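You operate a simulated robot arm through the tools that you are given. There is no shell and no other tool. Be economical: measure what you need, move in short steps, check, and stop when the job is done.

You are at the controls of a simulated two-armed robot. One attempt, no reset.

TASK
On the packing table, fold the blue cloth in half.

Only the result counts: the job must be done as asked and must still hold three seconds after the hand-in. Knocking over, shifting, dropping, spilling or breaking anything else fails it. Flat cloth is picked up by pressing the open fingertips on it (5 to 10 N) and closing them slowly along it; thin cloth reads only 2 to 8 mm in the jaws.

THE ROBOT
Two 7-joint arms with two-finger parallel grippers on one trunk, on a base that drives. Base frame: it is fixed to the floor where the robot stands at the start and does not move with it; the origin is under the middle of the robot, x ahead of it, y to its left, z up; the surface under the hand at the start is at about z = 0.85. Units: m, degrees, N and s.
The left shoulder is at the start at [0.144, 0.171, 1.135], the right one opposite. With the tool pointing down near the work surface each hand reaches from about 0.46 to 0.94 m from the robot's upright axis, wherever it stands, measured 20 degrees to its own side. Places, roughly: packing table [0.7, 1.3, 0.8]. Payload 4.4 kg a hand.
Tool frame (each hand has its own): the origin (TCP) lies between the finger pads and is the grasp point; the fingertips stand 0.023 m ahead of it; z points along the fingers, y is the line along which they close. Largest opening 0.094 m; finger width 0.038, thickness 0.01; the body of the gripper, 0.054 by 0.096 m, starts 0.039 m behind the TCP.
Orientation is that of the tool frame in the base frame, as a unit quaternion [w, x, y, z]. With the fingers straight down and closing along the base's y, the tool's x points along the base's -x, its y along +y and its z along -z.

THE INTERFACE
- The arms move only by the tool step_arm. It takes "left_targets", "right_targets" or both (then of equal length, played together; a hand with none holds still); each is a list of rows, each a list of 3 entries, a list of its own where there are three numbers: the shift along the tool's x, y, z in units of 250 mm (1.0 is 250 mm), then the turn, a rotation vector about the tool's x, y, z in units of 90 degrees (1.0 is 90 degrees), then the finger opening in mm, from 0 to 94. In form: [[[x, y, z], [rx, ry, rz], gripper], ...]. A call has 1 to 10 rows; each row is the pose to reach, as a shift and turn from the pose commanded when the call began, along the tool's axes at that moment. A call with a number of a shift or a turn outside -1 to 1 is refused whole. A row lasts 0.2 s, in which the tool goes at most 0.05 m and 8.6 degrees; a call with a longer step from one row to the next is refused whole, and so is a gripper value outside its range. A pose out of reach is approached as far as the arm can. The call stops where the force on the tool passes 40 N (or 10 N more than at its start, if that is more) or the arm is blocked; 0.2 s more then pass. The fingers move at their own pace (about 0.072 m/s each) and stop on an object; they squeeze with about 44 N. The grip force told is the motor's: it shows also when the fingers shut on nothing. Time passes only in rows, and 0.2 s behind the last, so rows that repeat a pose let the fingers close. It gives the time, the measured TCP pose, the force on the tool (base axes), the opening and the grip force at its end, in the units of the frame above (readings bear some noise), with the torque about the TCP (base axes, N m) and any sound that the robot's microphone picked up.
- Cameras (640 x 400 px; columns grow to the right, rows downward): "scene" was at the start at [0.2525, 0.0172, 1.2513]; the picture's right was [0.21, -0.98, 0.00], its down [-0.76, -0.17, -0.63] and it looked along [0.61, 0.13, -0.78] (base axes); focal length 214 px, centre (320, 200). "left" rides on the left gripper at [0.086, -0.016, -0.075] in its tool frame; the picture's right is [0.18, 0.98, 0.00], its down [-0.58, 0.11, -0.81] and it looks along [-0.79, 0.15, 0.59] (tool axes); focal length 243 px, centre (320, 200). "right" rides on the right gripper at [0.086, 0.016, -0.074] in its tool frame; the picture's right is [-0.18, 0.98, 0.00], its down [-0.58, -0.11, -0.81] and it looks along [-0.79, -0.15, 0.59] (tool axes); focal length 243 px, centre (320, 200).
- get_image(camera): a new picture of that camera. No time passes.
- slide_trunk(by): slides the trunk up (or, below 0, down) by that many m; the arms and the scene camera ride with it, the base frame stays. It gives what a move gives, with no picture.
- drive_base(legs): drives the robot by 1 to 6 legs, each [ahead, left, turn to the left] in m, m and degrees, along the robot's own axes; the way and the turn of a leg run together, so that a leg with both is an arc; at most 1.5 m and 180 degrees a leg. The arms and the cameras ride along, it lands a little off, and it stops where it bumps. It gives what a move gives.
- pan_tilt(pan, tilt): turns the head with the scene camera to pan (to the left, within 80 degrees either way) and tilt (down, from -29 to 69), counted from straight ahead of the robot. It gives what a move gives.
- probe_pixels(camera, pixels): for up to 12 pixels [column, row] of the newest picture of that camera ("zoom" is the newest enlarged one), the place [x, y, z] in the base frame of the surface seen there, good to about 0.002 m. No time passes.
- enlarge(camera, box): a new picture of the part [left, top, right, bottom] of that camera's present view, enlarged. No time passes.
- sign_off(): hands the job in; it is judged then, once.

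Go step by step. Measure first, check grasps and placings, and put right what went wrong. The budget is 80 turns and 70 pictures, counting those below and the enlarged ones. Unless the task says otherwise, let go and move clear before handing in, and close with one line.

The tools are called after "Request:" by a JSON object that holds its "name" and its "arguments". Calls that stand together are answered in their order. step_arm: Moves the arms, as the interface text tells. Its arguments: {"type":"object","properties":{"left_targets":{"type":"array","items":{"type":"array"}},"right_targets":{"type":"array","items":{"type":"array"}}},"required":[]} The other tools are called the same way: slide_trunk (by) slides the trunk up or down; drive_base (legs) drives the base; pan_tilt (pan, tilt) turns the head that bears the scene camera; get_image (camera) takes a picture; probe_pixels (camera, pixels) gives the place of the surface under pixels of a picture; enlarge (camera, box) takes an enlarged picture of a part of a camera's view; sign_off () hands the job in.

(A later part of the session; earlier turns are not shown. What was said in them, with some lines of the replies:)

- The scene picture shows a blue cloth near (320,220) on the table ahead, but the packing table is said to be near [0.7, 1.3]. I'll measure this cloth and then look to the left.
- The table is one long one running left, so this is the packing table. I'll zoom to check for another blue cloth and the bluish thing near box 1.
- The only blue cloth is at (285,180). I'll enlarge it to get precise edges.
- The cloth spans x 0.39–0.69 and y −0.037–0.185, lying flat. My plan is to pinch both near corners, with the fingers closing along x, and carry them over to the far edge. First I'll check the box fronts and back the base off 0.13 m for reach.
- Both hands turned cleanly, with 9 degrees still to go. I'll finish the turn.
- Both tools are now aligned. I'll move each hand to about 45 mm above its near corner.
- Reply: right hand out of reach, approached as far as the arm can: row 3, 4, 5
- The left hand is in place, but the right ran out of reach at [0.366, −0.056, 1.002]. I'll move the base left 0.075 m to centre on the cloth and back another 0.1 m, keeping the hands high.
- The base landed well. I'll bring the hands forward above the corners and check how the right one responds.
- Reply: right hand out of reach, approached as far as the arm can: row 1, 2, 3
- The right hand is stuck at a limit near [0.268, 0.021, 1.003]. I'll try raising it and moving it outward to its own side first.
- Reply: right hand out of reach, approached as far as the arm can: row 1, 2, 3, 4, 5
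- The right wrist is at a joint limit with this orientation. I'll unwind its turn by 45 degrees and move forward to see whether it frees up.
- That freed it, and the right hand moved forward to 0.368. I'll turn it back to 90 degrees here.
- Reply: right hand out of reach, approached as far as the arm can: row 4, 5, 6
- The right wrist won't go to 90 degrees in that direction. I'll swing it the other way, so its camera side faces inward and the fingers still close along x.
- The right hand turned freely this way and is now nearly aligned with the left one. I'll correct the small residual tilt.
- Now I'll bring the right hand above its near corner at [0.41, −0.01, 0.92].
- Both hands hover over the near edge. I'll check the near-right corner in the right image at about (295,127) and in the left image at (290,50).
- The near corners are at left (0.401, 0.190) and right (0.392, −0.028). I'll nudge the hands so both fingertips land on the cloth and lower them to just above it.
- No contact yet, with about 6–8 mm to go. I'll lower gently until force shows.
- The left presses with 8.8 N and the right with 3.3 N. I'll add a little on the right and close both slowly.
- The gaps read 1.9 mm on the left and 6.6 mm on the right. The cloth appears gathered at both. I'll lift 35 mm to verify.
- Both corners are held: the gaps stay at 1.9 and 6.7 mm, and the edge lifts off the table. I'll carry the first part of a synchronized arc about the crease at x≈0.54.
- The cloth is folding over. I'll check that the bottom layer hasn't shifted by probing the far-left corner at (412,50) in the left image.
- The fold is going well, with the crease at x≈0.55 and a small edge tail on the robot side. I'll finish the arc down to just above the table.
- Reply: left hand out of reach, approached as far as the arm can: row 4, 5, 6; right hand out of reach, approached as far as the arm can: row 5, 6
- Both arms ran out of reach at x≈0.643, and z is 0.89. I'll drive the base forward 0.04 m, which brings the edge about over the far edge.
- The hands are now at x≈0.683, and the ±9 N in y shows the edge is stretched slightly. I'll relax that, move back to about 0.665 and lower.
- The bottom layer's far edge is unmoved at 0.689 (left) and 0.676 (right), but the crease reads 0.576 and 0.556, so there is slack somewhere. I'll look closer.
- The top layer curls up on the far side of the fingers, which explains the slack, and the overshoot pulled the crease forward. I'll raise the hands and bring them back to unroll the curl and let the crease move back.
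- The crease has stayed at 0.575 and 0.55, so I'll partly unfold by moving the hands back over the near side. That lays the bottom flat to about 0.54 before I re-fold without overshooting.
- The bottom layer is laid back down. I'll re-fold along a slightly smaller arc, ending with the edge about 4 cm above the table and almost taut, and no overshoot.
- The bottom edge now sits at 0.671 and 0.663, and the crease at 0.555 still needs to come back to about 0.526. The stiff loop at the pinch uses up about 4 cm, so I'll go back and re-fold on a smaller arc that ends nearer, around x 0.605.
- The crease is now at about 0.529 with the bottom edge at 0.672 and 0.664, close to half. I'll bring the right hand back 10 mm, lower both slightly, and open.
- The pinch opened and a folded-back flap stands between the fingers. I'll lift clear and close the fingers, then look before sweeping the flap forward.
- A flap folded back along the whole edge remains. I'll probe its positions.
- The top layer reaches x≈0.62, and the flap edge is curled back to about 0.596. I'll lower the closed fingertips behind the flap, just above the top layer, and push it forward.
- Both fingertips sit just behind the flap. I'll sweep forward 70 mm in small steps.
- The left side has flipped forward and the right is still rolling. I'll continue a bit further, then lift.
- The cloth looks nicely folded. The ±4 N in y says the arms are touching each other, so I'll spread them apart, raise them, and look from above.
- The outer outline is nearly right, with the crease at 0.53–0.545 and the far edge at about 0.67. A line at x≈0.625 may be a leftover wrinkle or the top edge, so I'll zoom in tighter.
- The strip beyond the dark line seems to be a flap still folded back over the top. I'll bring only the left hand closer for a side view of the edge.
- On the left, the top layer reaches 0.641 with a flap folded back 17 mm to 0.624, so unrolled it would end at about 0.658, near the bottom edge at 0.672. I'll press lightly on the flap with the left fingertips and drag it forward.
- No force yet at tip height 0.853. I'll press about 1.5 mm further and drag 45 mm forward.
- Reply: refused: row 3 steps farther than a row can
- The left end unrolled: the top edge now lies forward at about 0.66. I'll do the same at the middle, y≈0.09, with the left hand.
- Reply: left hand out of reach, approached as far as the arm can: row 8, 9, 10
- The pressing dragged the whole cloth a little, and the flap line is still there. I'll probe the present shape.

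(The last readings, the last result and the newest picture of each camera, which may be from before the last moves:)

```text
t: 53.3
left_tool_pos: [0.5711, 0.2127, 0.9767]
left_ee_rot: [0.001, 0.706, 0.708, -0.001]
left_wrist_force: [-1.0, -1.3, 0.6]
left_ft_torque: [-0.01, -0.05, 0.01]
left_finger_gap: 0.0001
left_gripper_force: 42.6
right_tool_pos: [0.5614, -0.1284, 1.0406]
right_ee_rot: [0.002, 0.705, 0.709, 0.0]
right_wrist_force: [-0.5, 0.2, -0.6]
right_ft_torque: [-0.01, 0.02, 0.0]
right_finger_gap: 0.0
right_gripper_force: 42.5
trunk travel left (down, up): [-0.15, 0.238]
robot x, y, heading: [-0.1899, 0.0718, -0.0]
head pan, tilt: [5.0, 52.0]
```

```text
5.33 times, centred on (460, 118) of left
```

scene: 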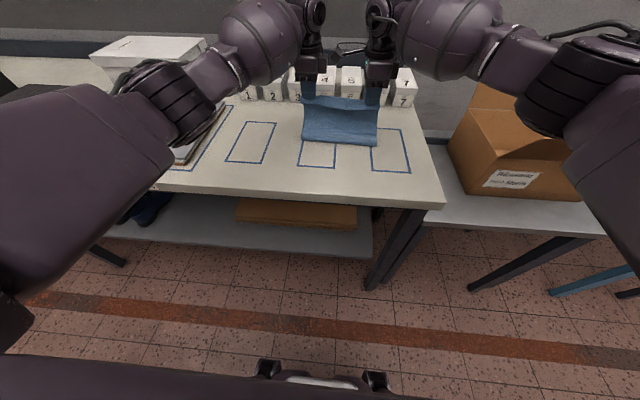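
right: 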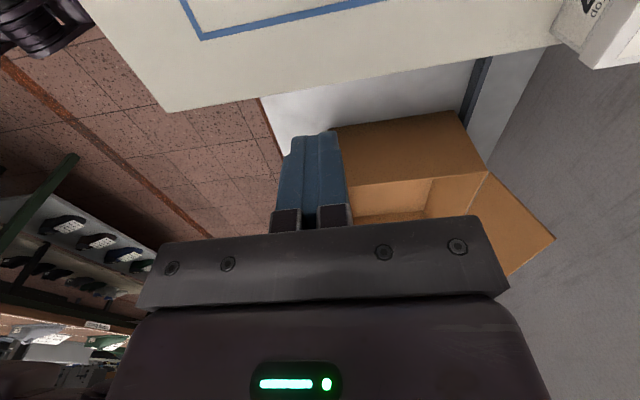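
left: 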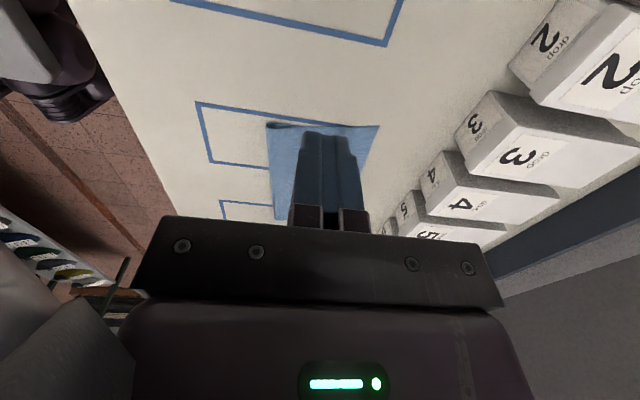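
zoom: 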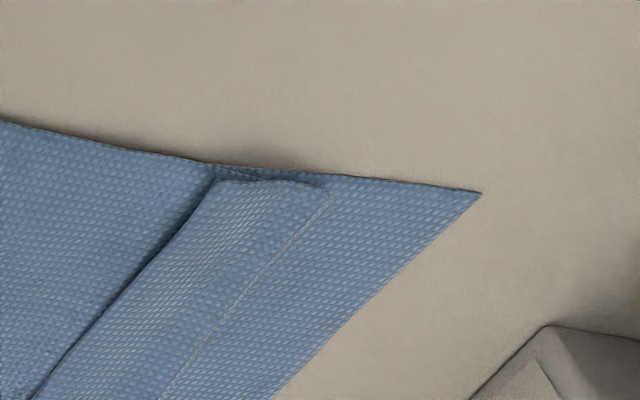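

Reading the shape again, it looks like a Z-pleat: a ridge at x≈0.69, a free edge at 0.711 and the bottom edge at about 0.73. Pulling the strip forward relative to the rest should flatten it. I'll drive forward 0.05 m for reach and re-measure everything.

Request:
{"name": "drive_base", "arguments": {"legs": [[0.05, 0, 0]]}}

Request:
{"name": "enlarge", "arguments": {"camera": "scene", "box": [290, 120, 400, 188]}}

```text
t: 54.2
left_tool_pos: [0.6217, 0.2114, 0.977]
left_ee_rot: [0.0, 0.706, 0.708, 0.0]
left_wrist_force: [0.1, -0.7, -0.3]
left_ft_torque: [-0.01, 0.01, 0.01]
left_finger_gap: 0.0
left_gripper_force: 42.5
right_tool_pos: [0.6109, -0.1283, 1.0401]
right_ee_rot: [0.001, 0.705, 0.709, 0.0]
right_wrist_force: [-0.1, -0.5, 0.5]
right_ft_torque: [-0.03, 0.02, 0.01]
right_finger_gap: 0.0
right_gripper_force: 42.4
trunk travel left (down, up): [-0.15, 0.238]
robot x, y, heading: [-0.1407, 0.0754, 0.4]
head pan, tilt: [5.0, 52.0]
```

```text
5.82 times, centred on (345, 154) of scene
```

zoom: 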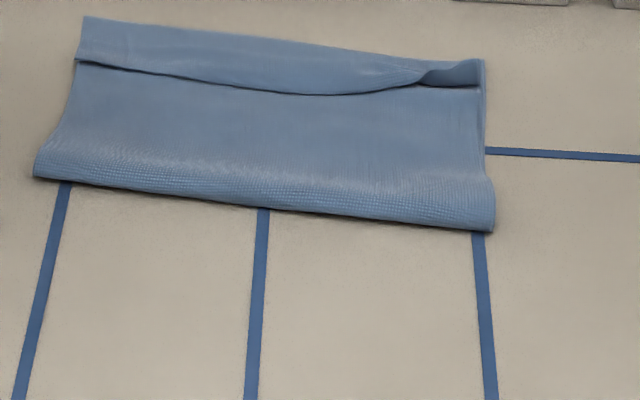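

Request:
{"name": "probe_pixels", "arguments": {"camera": "zoom", "pixels": [[85, 20], [280, 42], [482, 62], [38, 176], [250, 204], [490, 228], [78, 60], [230, 86], [340, 93], [415, 82], [450, 70], [478, 84]]}}

Request:
{"name": "enlarge", "arguments": {"camera": "scene", "box": [300, 118, 380, 142]}}

```text
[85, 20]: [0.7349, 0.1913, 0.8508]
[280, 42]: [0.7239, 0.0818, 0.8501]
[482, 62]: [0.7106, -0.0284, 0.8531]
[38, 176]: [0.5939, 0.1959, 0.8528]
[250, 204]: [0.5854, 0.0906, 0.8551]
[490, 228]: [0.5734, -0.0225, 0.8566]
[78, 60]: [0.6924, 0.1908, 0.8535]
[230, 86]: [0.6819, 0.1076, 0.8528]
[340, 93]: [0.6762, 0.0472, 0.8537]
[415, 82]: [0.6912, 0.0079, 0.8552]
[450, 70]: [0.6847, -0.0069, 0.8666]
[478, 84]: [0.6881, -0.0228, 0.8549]
```

```text
8.00 times, centred on (340, 130) of scene
```

zoom: 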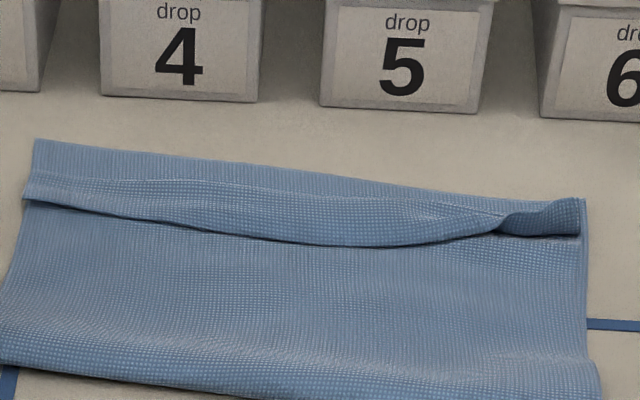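

The outer shape is about half (0.14 deep). A pleat strip of 2–3 cm still needs pulling forward. I'll hold the crease side with the right hand, fingers open and pressing, and set the left fingertips behind the ridge.

Request:
{"name": "step_arm", "arguments": {"left_targets": [[[-0.05, 0.07, 0.1], [0, 0, 0], 0], [[-0.1, 0.14, 0.2], [0, 0, 0], 0], [[-0.15, 0.2, 0.29], [0, 0, 0], 0], [[-0.15, 0.2, 0.34], [0, 0, 0], 0], [[-0.15, 0.2, 0.36], [0, 0, 0], 0]], "right_targets": [[[0.11, 0.012, 0.13], [0, 0, 0], 60], [[0.22, 0.024, 0.26], [0, 0, 0], 60], [[0.33, 0.036, 0.39], [0, 0, 0], 60], [[0.44, 0.048, 0.52], [0, 0, 0], 60], [[0.49, 0.056, 0.63], [0, 0, 0], 60]]}}

```text
t: 55.4
left_tool_pos: [0.6718, 0.1737, 0.8838]
left_ee_rot: [0.001, 0.705, 0.709, -0.001]
left_wrist_force: [-0.1, -0.6, 0.8]
left_ft_torque: [-0.02, 0.01, 0.0]
left_finger_gap: 0.0
left_gripper_force: 42.2
right_tool_pos: [0.623, -0.0021, 0.8795]
right_ee_rot: [0.001, 0.705, 0.709, -0.001]
right_wrist_force: [-0.8, -0.3, 0.0]
right_ft_torque: [0.01, -0.02, 0.02]
right_finger_gap: 0.0603
right_gripper_force: 0.0
trunk travel left (down, up): [-0.15, 0.238]
robot x, y, heading: [-0.1379, 0.0755, 0.2]
head pan, tilt: [5.0, 52.0]
```

I'll press the right hand down about 6 mm and the left to just above the top layer.

Request:
{"name": "step_arm", "arguments": {"left_targets": [[[0, 0, 0.01], [0, 0, 0], 0], [[0, 0, 0.022], [0, 0, 0], 0], [[0, 0, 0.022], [0, 0, 0], 0]], "right_targets": [[[0, 0, 0.012], [0, 0, 0], 60], [[0, 0, 0.026], [0, 0, 0], 60], [[0, 0, 0.028], [0, 0, 0], 60]]}}

```text
t: 56.2
left_tool_pos: [0.6716, 0.1738, 0.8801]
left_ee_rot: [0.0, 0.706, 0.708, 0.001]
left_wrist_force: [0.8, -0.1, -0.4]
left_ft_torque: [-0.01, 0.0, -0.03]
left_finger_gap: 0.0
left_gripper_force: 42.9
right_tool_pos: [0.6248, -0.0045, 0.8762]
right_ee_rot: [0.001, 0.705, 0.709, -0.001]
right_wrist_force: [-0.1, 0.9, 1.0]
right_ft_torque: [-0.02, 0.05, 0.02]
right_finger_gap: 0.0598
right_gripper_force: 0.1
trunk travel left (down, up): [-0.15, 0.238]
robot x, y, heading: [-0.1416, 0.0724, 0.2]
head pan, tilt: [5.0, 52.0]
```

Request:
{"name": "step_arm", "arguments": {"left_targets": [[[0, 0, 0.006], [0, 0, 0], 0], [[0, 0, 0.01], [0, 0, 0], 0], [[0, 0, 0.01], [0, 0, 0], 0]], "right_targets": [[[0, 0, 0.006], [0, 0, 0], 60], [[0, 0, 0.012], [0, 0, 0], 60], [[0, 0, 0.012], [0, 0, 0], 60]]}}

```text
t: 57.0
left_tool_pos: [0.6709, 0.175, 0.879]
left_ee_rot: [0.0, 0.705, 0.709, 0.001]
left_wrist_force: [-0.1, -0.3, 0.4]
left_ft_torque: [0.01, 0.01, -0.06]
left_finger_gap: 0.0003
left_gripper_force: 42.1
right_tool_pos: [0.6249, -0.0036, 0.8749]
right_ee_rot: [0.0, 0.705, 0.709, 0.001]
right_wrist_force: [-1.4, -0.2, 9.6]
right_ft_torque: [-0.12, 0.22, -0.01]
right_finger_gap: 0.0599
right_gripper_force: 0.0
trunk travel left (down, up): [-0.15, 0.238]
robot x, y, heading: [-0.1407, 0.0742, 0.2]
head pan, tilt: [5.0, 52.0]
```

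The right hand holds with 9.6 N. I'll sweep the left fingertips forward 44 mm, pushing the ridge.

Request:
{"name": "step_arm", "arguments": {"left_targets": [[[0, 0.02, 0.006], [0, 0, 0], 0], [[0, 0.04, 0.006], [0, 0, 0], 0], [[0, 0.06, 0.006], [0, 0, 0], 0], [[0, 0.08, 0.006], [0, 0, 0], 0], [[0, 0.1, 0.006], [0, 0, 0], 0], [[0, 0.12, 0.006], [0, 0, 0], 0], [[0, 0.14, 0.008], [0, 0, 0], 0], [[0, 0.16, 0.01], [0, 0, 0], 0], [[0, 0.176, 0.01], [0, 0, 0], 0]]}}

Request:
{"name": "enlarge", "arguments": {"camera": "left", "box": [120, 20, 440, 220]}}

```text
t: 59.0
left_tool_pos: [0.713, 0.1746, 0.877]
left_ee_rot: [0.0, 0.706, 0.708, 0.001]
left_wrist_force: [0.0, -0.7, -0.3]
left_ft_torque: [0.01, 0.03, -0.01]
left_finger_gap: 0.0
left_gripper_force: 42.6
right_tool_pos: [0.6242, -0.0036, 0.8767]
right_ee_rot: [0.002, 0.705, 0.709, 0.0]
right_wrist_force: [3.7, 0.4, 19.6]
right_ft_torque: [-0.23, 0.29, 0.05]
right_finger_gap: 0.0596
right_gripper_force: 0.1
trunk travel left (down, up): [-0.15, 0.238]
robot x, y, heading: [-0.1421, 0.075, 0.2]
head pan, tilt: [5.0, 52.0]
```

```text
2.00 times, centred on (280, 120) of left
```

zoom: 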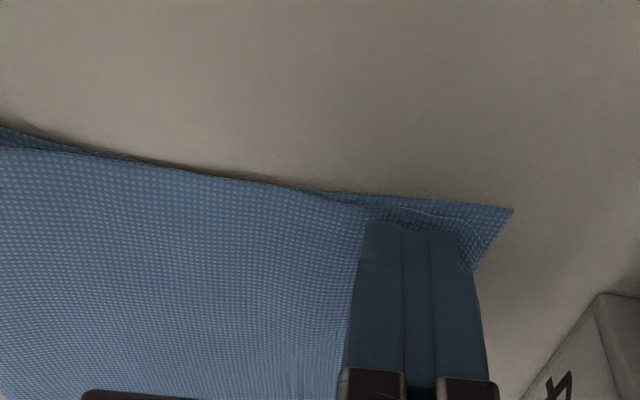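

The left side flattened: the top edge now lies close to the bottom edge. I'll press the left fingertips as the new hold while the right hand lifts, closes and sets behind the ridge on its side.

Request:
{"name": "step_arm", "arguments": {"left_targets": [[[0, 0, 0.008], [0, 0, 0], 0], [[0, 0, 0.014], [0, 0, 0], 0], [[0, 0, 0.014], [0, 0, 0], 0], [[0, 0, 0.014], [0, 0, 0], 0], [[0, 0, 0.014], [0, 0, 0], 0], [[0, 0, 0.014], [0, 0, 0], 0]], "right_targets": [[[0, 0, -0.02], [0, 0, 0], 60], [[0, 0, -0.12], [0, 0, 0], 40], [[0, 0.04, -0.14], [0, 0, 0], 10], [[0, 0.1, -0.14], [0, 0, 0], 0], [[0, 0.12, -0.08], [0, 0, 0], 0], [[0, 0.12, -0.005], [0, 0, 0], 0]]}}

Request:
{"name": "enlarge", "arguments": {"camera": "right", "box": [160, 0, 480, 200]}}

```text
t: 60.4
left_tool_pos: [0.7148, 0.1744, 0.8746]
left_ee_rot: [0.002, 0.706, 0.708, 0.001]
left_wrist_force: [1.4, -1.8, 15.1]
left_ft_torque: [0.03, -0.05, 0.01]
left_finger_gap: 0.0
left_gripper_force: 42.1
right_tool_pos: [0.6534, -0.0064, 0.8761]
right_ee_rot: [0.001, 0.705, 0.709, -0.001]
right_wrist_force: [0.3, 0.7, 0.1]
right_ft_torque: [0.04, 0.04, 0.02]
right_finger_gap: 0.0
right_gripper_force: 42.9
trunk travel left (down, up): [-0.15, 0.238]
robot x, y, heading: [-0.1391, 0.0754, 0.0]
head pan, tilt: [5.0, 52.0]
```

```text
2.00 times, centred on (320, 100) of right
```

zoom: 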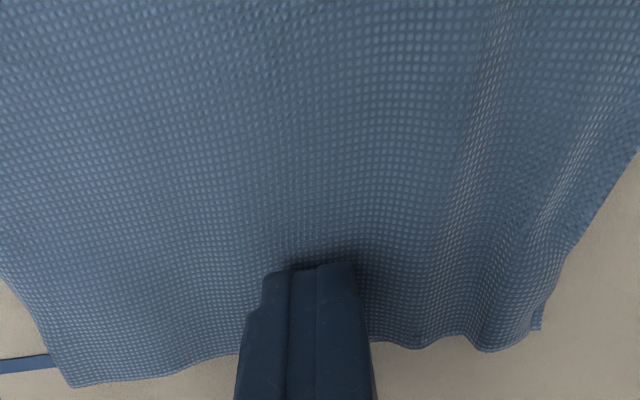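

The pleat has opened across the full width, with only soft waves near the far right. I'll smooth these with a light right-hand sweep forward while the left holds.

Request:
{"name": "step_arm", "arguments": {"right_targets": [[[0, 0.03, -0.006], [0, 0, 0], 0], [[0, 0.06, -0.006], [0, 0, 0], 0], [[0, 0.09, -0.006], [0, 0, 0], 0], [[0, 0.12, -0.004], [0, 0, 0], 0], [[0, 0.15, 0], [0, 0, 0], 0], [[0, 0.16, 0.004], [0, 0, 0], 0], [[0, 0.16, 0.008], [0, 0, 0], 0]]}}

Request:
{"name": "step_arm", "arguments": {"left_targets": [[[0, 0, -0.06], [0, 0, 0], 0], [[0, 0, -0.2], [0, 0, 0], 0], [[0.1, -0.1, -0.3], [0, 0, 0], 0], [[0.22, -0.2, -0.4], [0, 0, 0], 0], [[0.34, -0.3, -0.5], [0, 0, 0], 0]], "right_targets": [[[0, 0, -0.06], [0, 0, 0], 0], [[0, 0, -0.2], [0, 0, 0], 0], [[-0.1, -0.1, -0.3], [0, 0, 0], 0], [[-0.22, -0.2, -0.4], [0, 0, 0], 0], [[-0.34, -0.3, -0.5], [0, 0, 0], 0]]}}

Request:
{"name": "enlarge", "arguments": {"camera": "scene", "box": [280, 100, 420, 188]}}

```text
t: 62.0
left_tool_pos: [0.7136, 0.174, 0.8747]
left_ee_rot: [0.0, 0.706, 0.708, 0.0]
left_wrist_force: [1.4, -1.8, 13.8]
left_ft_torque: [0.02, -0.04, -0.03]
left_finger_gap: 0.0
left_gripper_force: 42.5
right_tool_pos: [0.6933, -0.0055, 0.8744]
right_ee_rot: [0.001, 0.706, 0.709, 0.0]
right_wrist_force: [-0.1, 0.1, 9.4]
right_ft_torque: [-0.11, 0.01, 0.01]
right_finger_gap: 0.0001
right_gripper_force: 43.2
trunk travel left (down, up): [-0.15, 0.238]
robot x, y, heading: [-0.1429, 0.0804, 0.3]
head pan, tilt: [5.0, 52.0]
```

```text
t: 63.2
left_tool_pos: [0.636, 0.259, 1.0015]
left_ee_rot: [0.001, 0.706, 0.708, 0.0]
left_wrist_force: [0.3, 0.0, 0.5]
left_ft_torque: [0.01, -0.04, 0.04]
left_finger_gap: 0.0
left_gripper_force: 41.7
right_tool_pos: [0.618, -0.0917, 1.0036]
right_ee_rot: [0.001, 0.705, 0.709, 0.0]
right_wrist_force: [-0.8, 0.1, 0.7]
right_ft_torque: [-0.02, -0.01, -0.03]
right_finger_gap: 0.0
right_gripper_force: 42.5
trunk travel left (down, up): [-0.15, 0.238]
robot x, y, heading: [-0.1416, 0.0792, -0.0]
head pan, tilt: [5.0, 52.0]
```

```text
4.55 times, centred on (350, 144) of scene
```

zoom: 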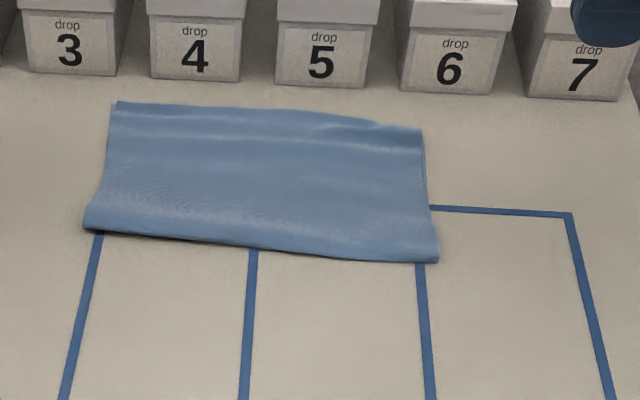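

The fold now looks clean in the zoom, with no flap left. I'll measure its outline.

Request:
{"name": "probe_pixels", "arguments": {"camera": "zoom", "pixels": [[118, 104], [200, 106], [290, 111], [370, 124], [418, 130], [86, 226], [250, 244], [436, 260], [150, 132], [330, 140], [250, 180], [350, 230]]}}

Request:
{"name": "enlarge", "arguments": {"camera": "scene", "box": [298, 116, 380, 162]}}

```text
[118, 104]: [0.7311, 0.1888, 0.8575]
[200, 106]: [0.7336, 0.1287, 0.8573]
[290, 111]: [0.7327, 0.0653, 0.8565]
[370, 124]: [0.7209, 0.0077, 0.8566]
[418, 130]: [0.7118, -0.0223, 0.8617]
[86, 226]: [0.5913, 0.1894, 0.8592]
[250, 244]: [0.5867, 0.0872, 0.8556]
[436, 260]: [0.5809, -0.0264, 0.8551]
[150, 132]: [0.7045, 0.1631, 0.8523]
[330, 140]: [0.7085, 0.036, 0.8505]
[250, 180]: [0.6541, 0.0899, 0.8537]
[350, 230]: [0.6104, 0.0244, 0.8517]
```

```text
7.80 times, centred on (339, 139) of scene
```

zoom: 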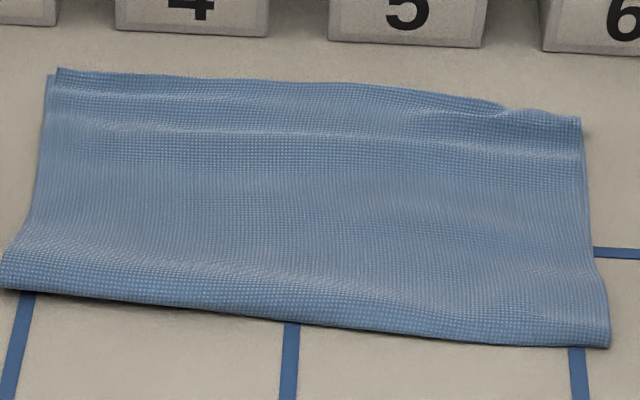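

The cloth is folded edge to edge with no flap. It spans x 0.58–0.73 by y −0.03–0.19, and the two far edges lie together. The box row looks undisturbed and both hands are clear, so I'm handing in.

Request:
{"name": "sign_off", "arguments": {}}

```text
The job is handed in.
```

The blue cloth is folded in half on the packing table with its edges together. It ended up about 4 cm further from the robot than where it started. Both hands are clear, and nothing else was seen to move.
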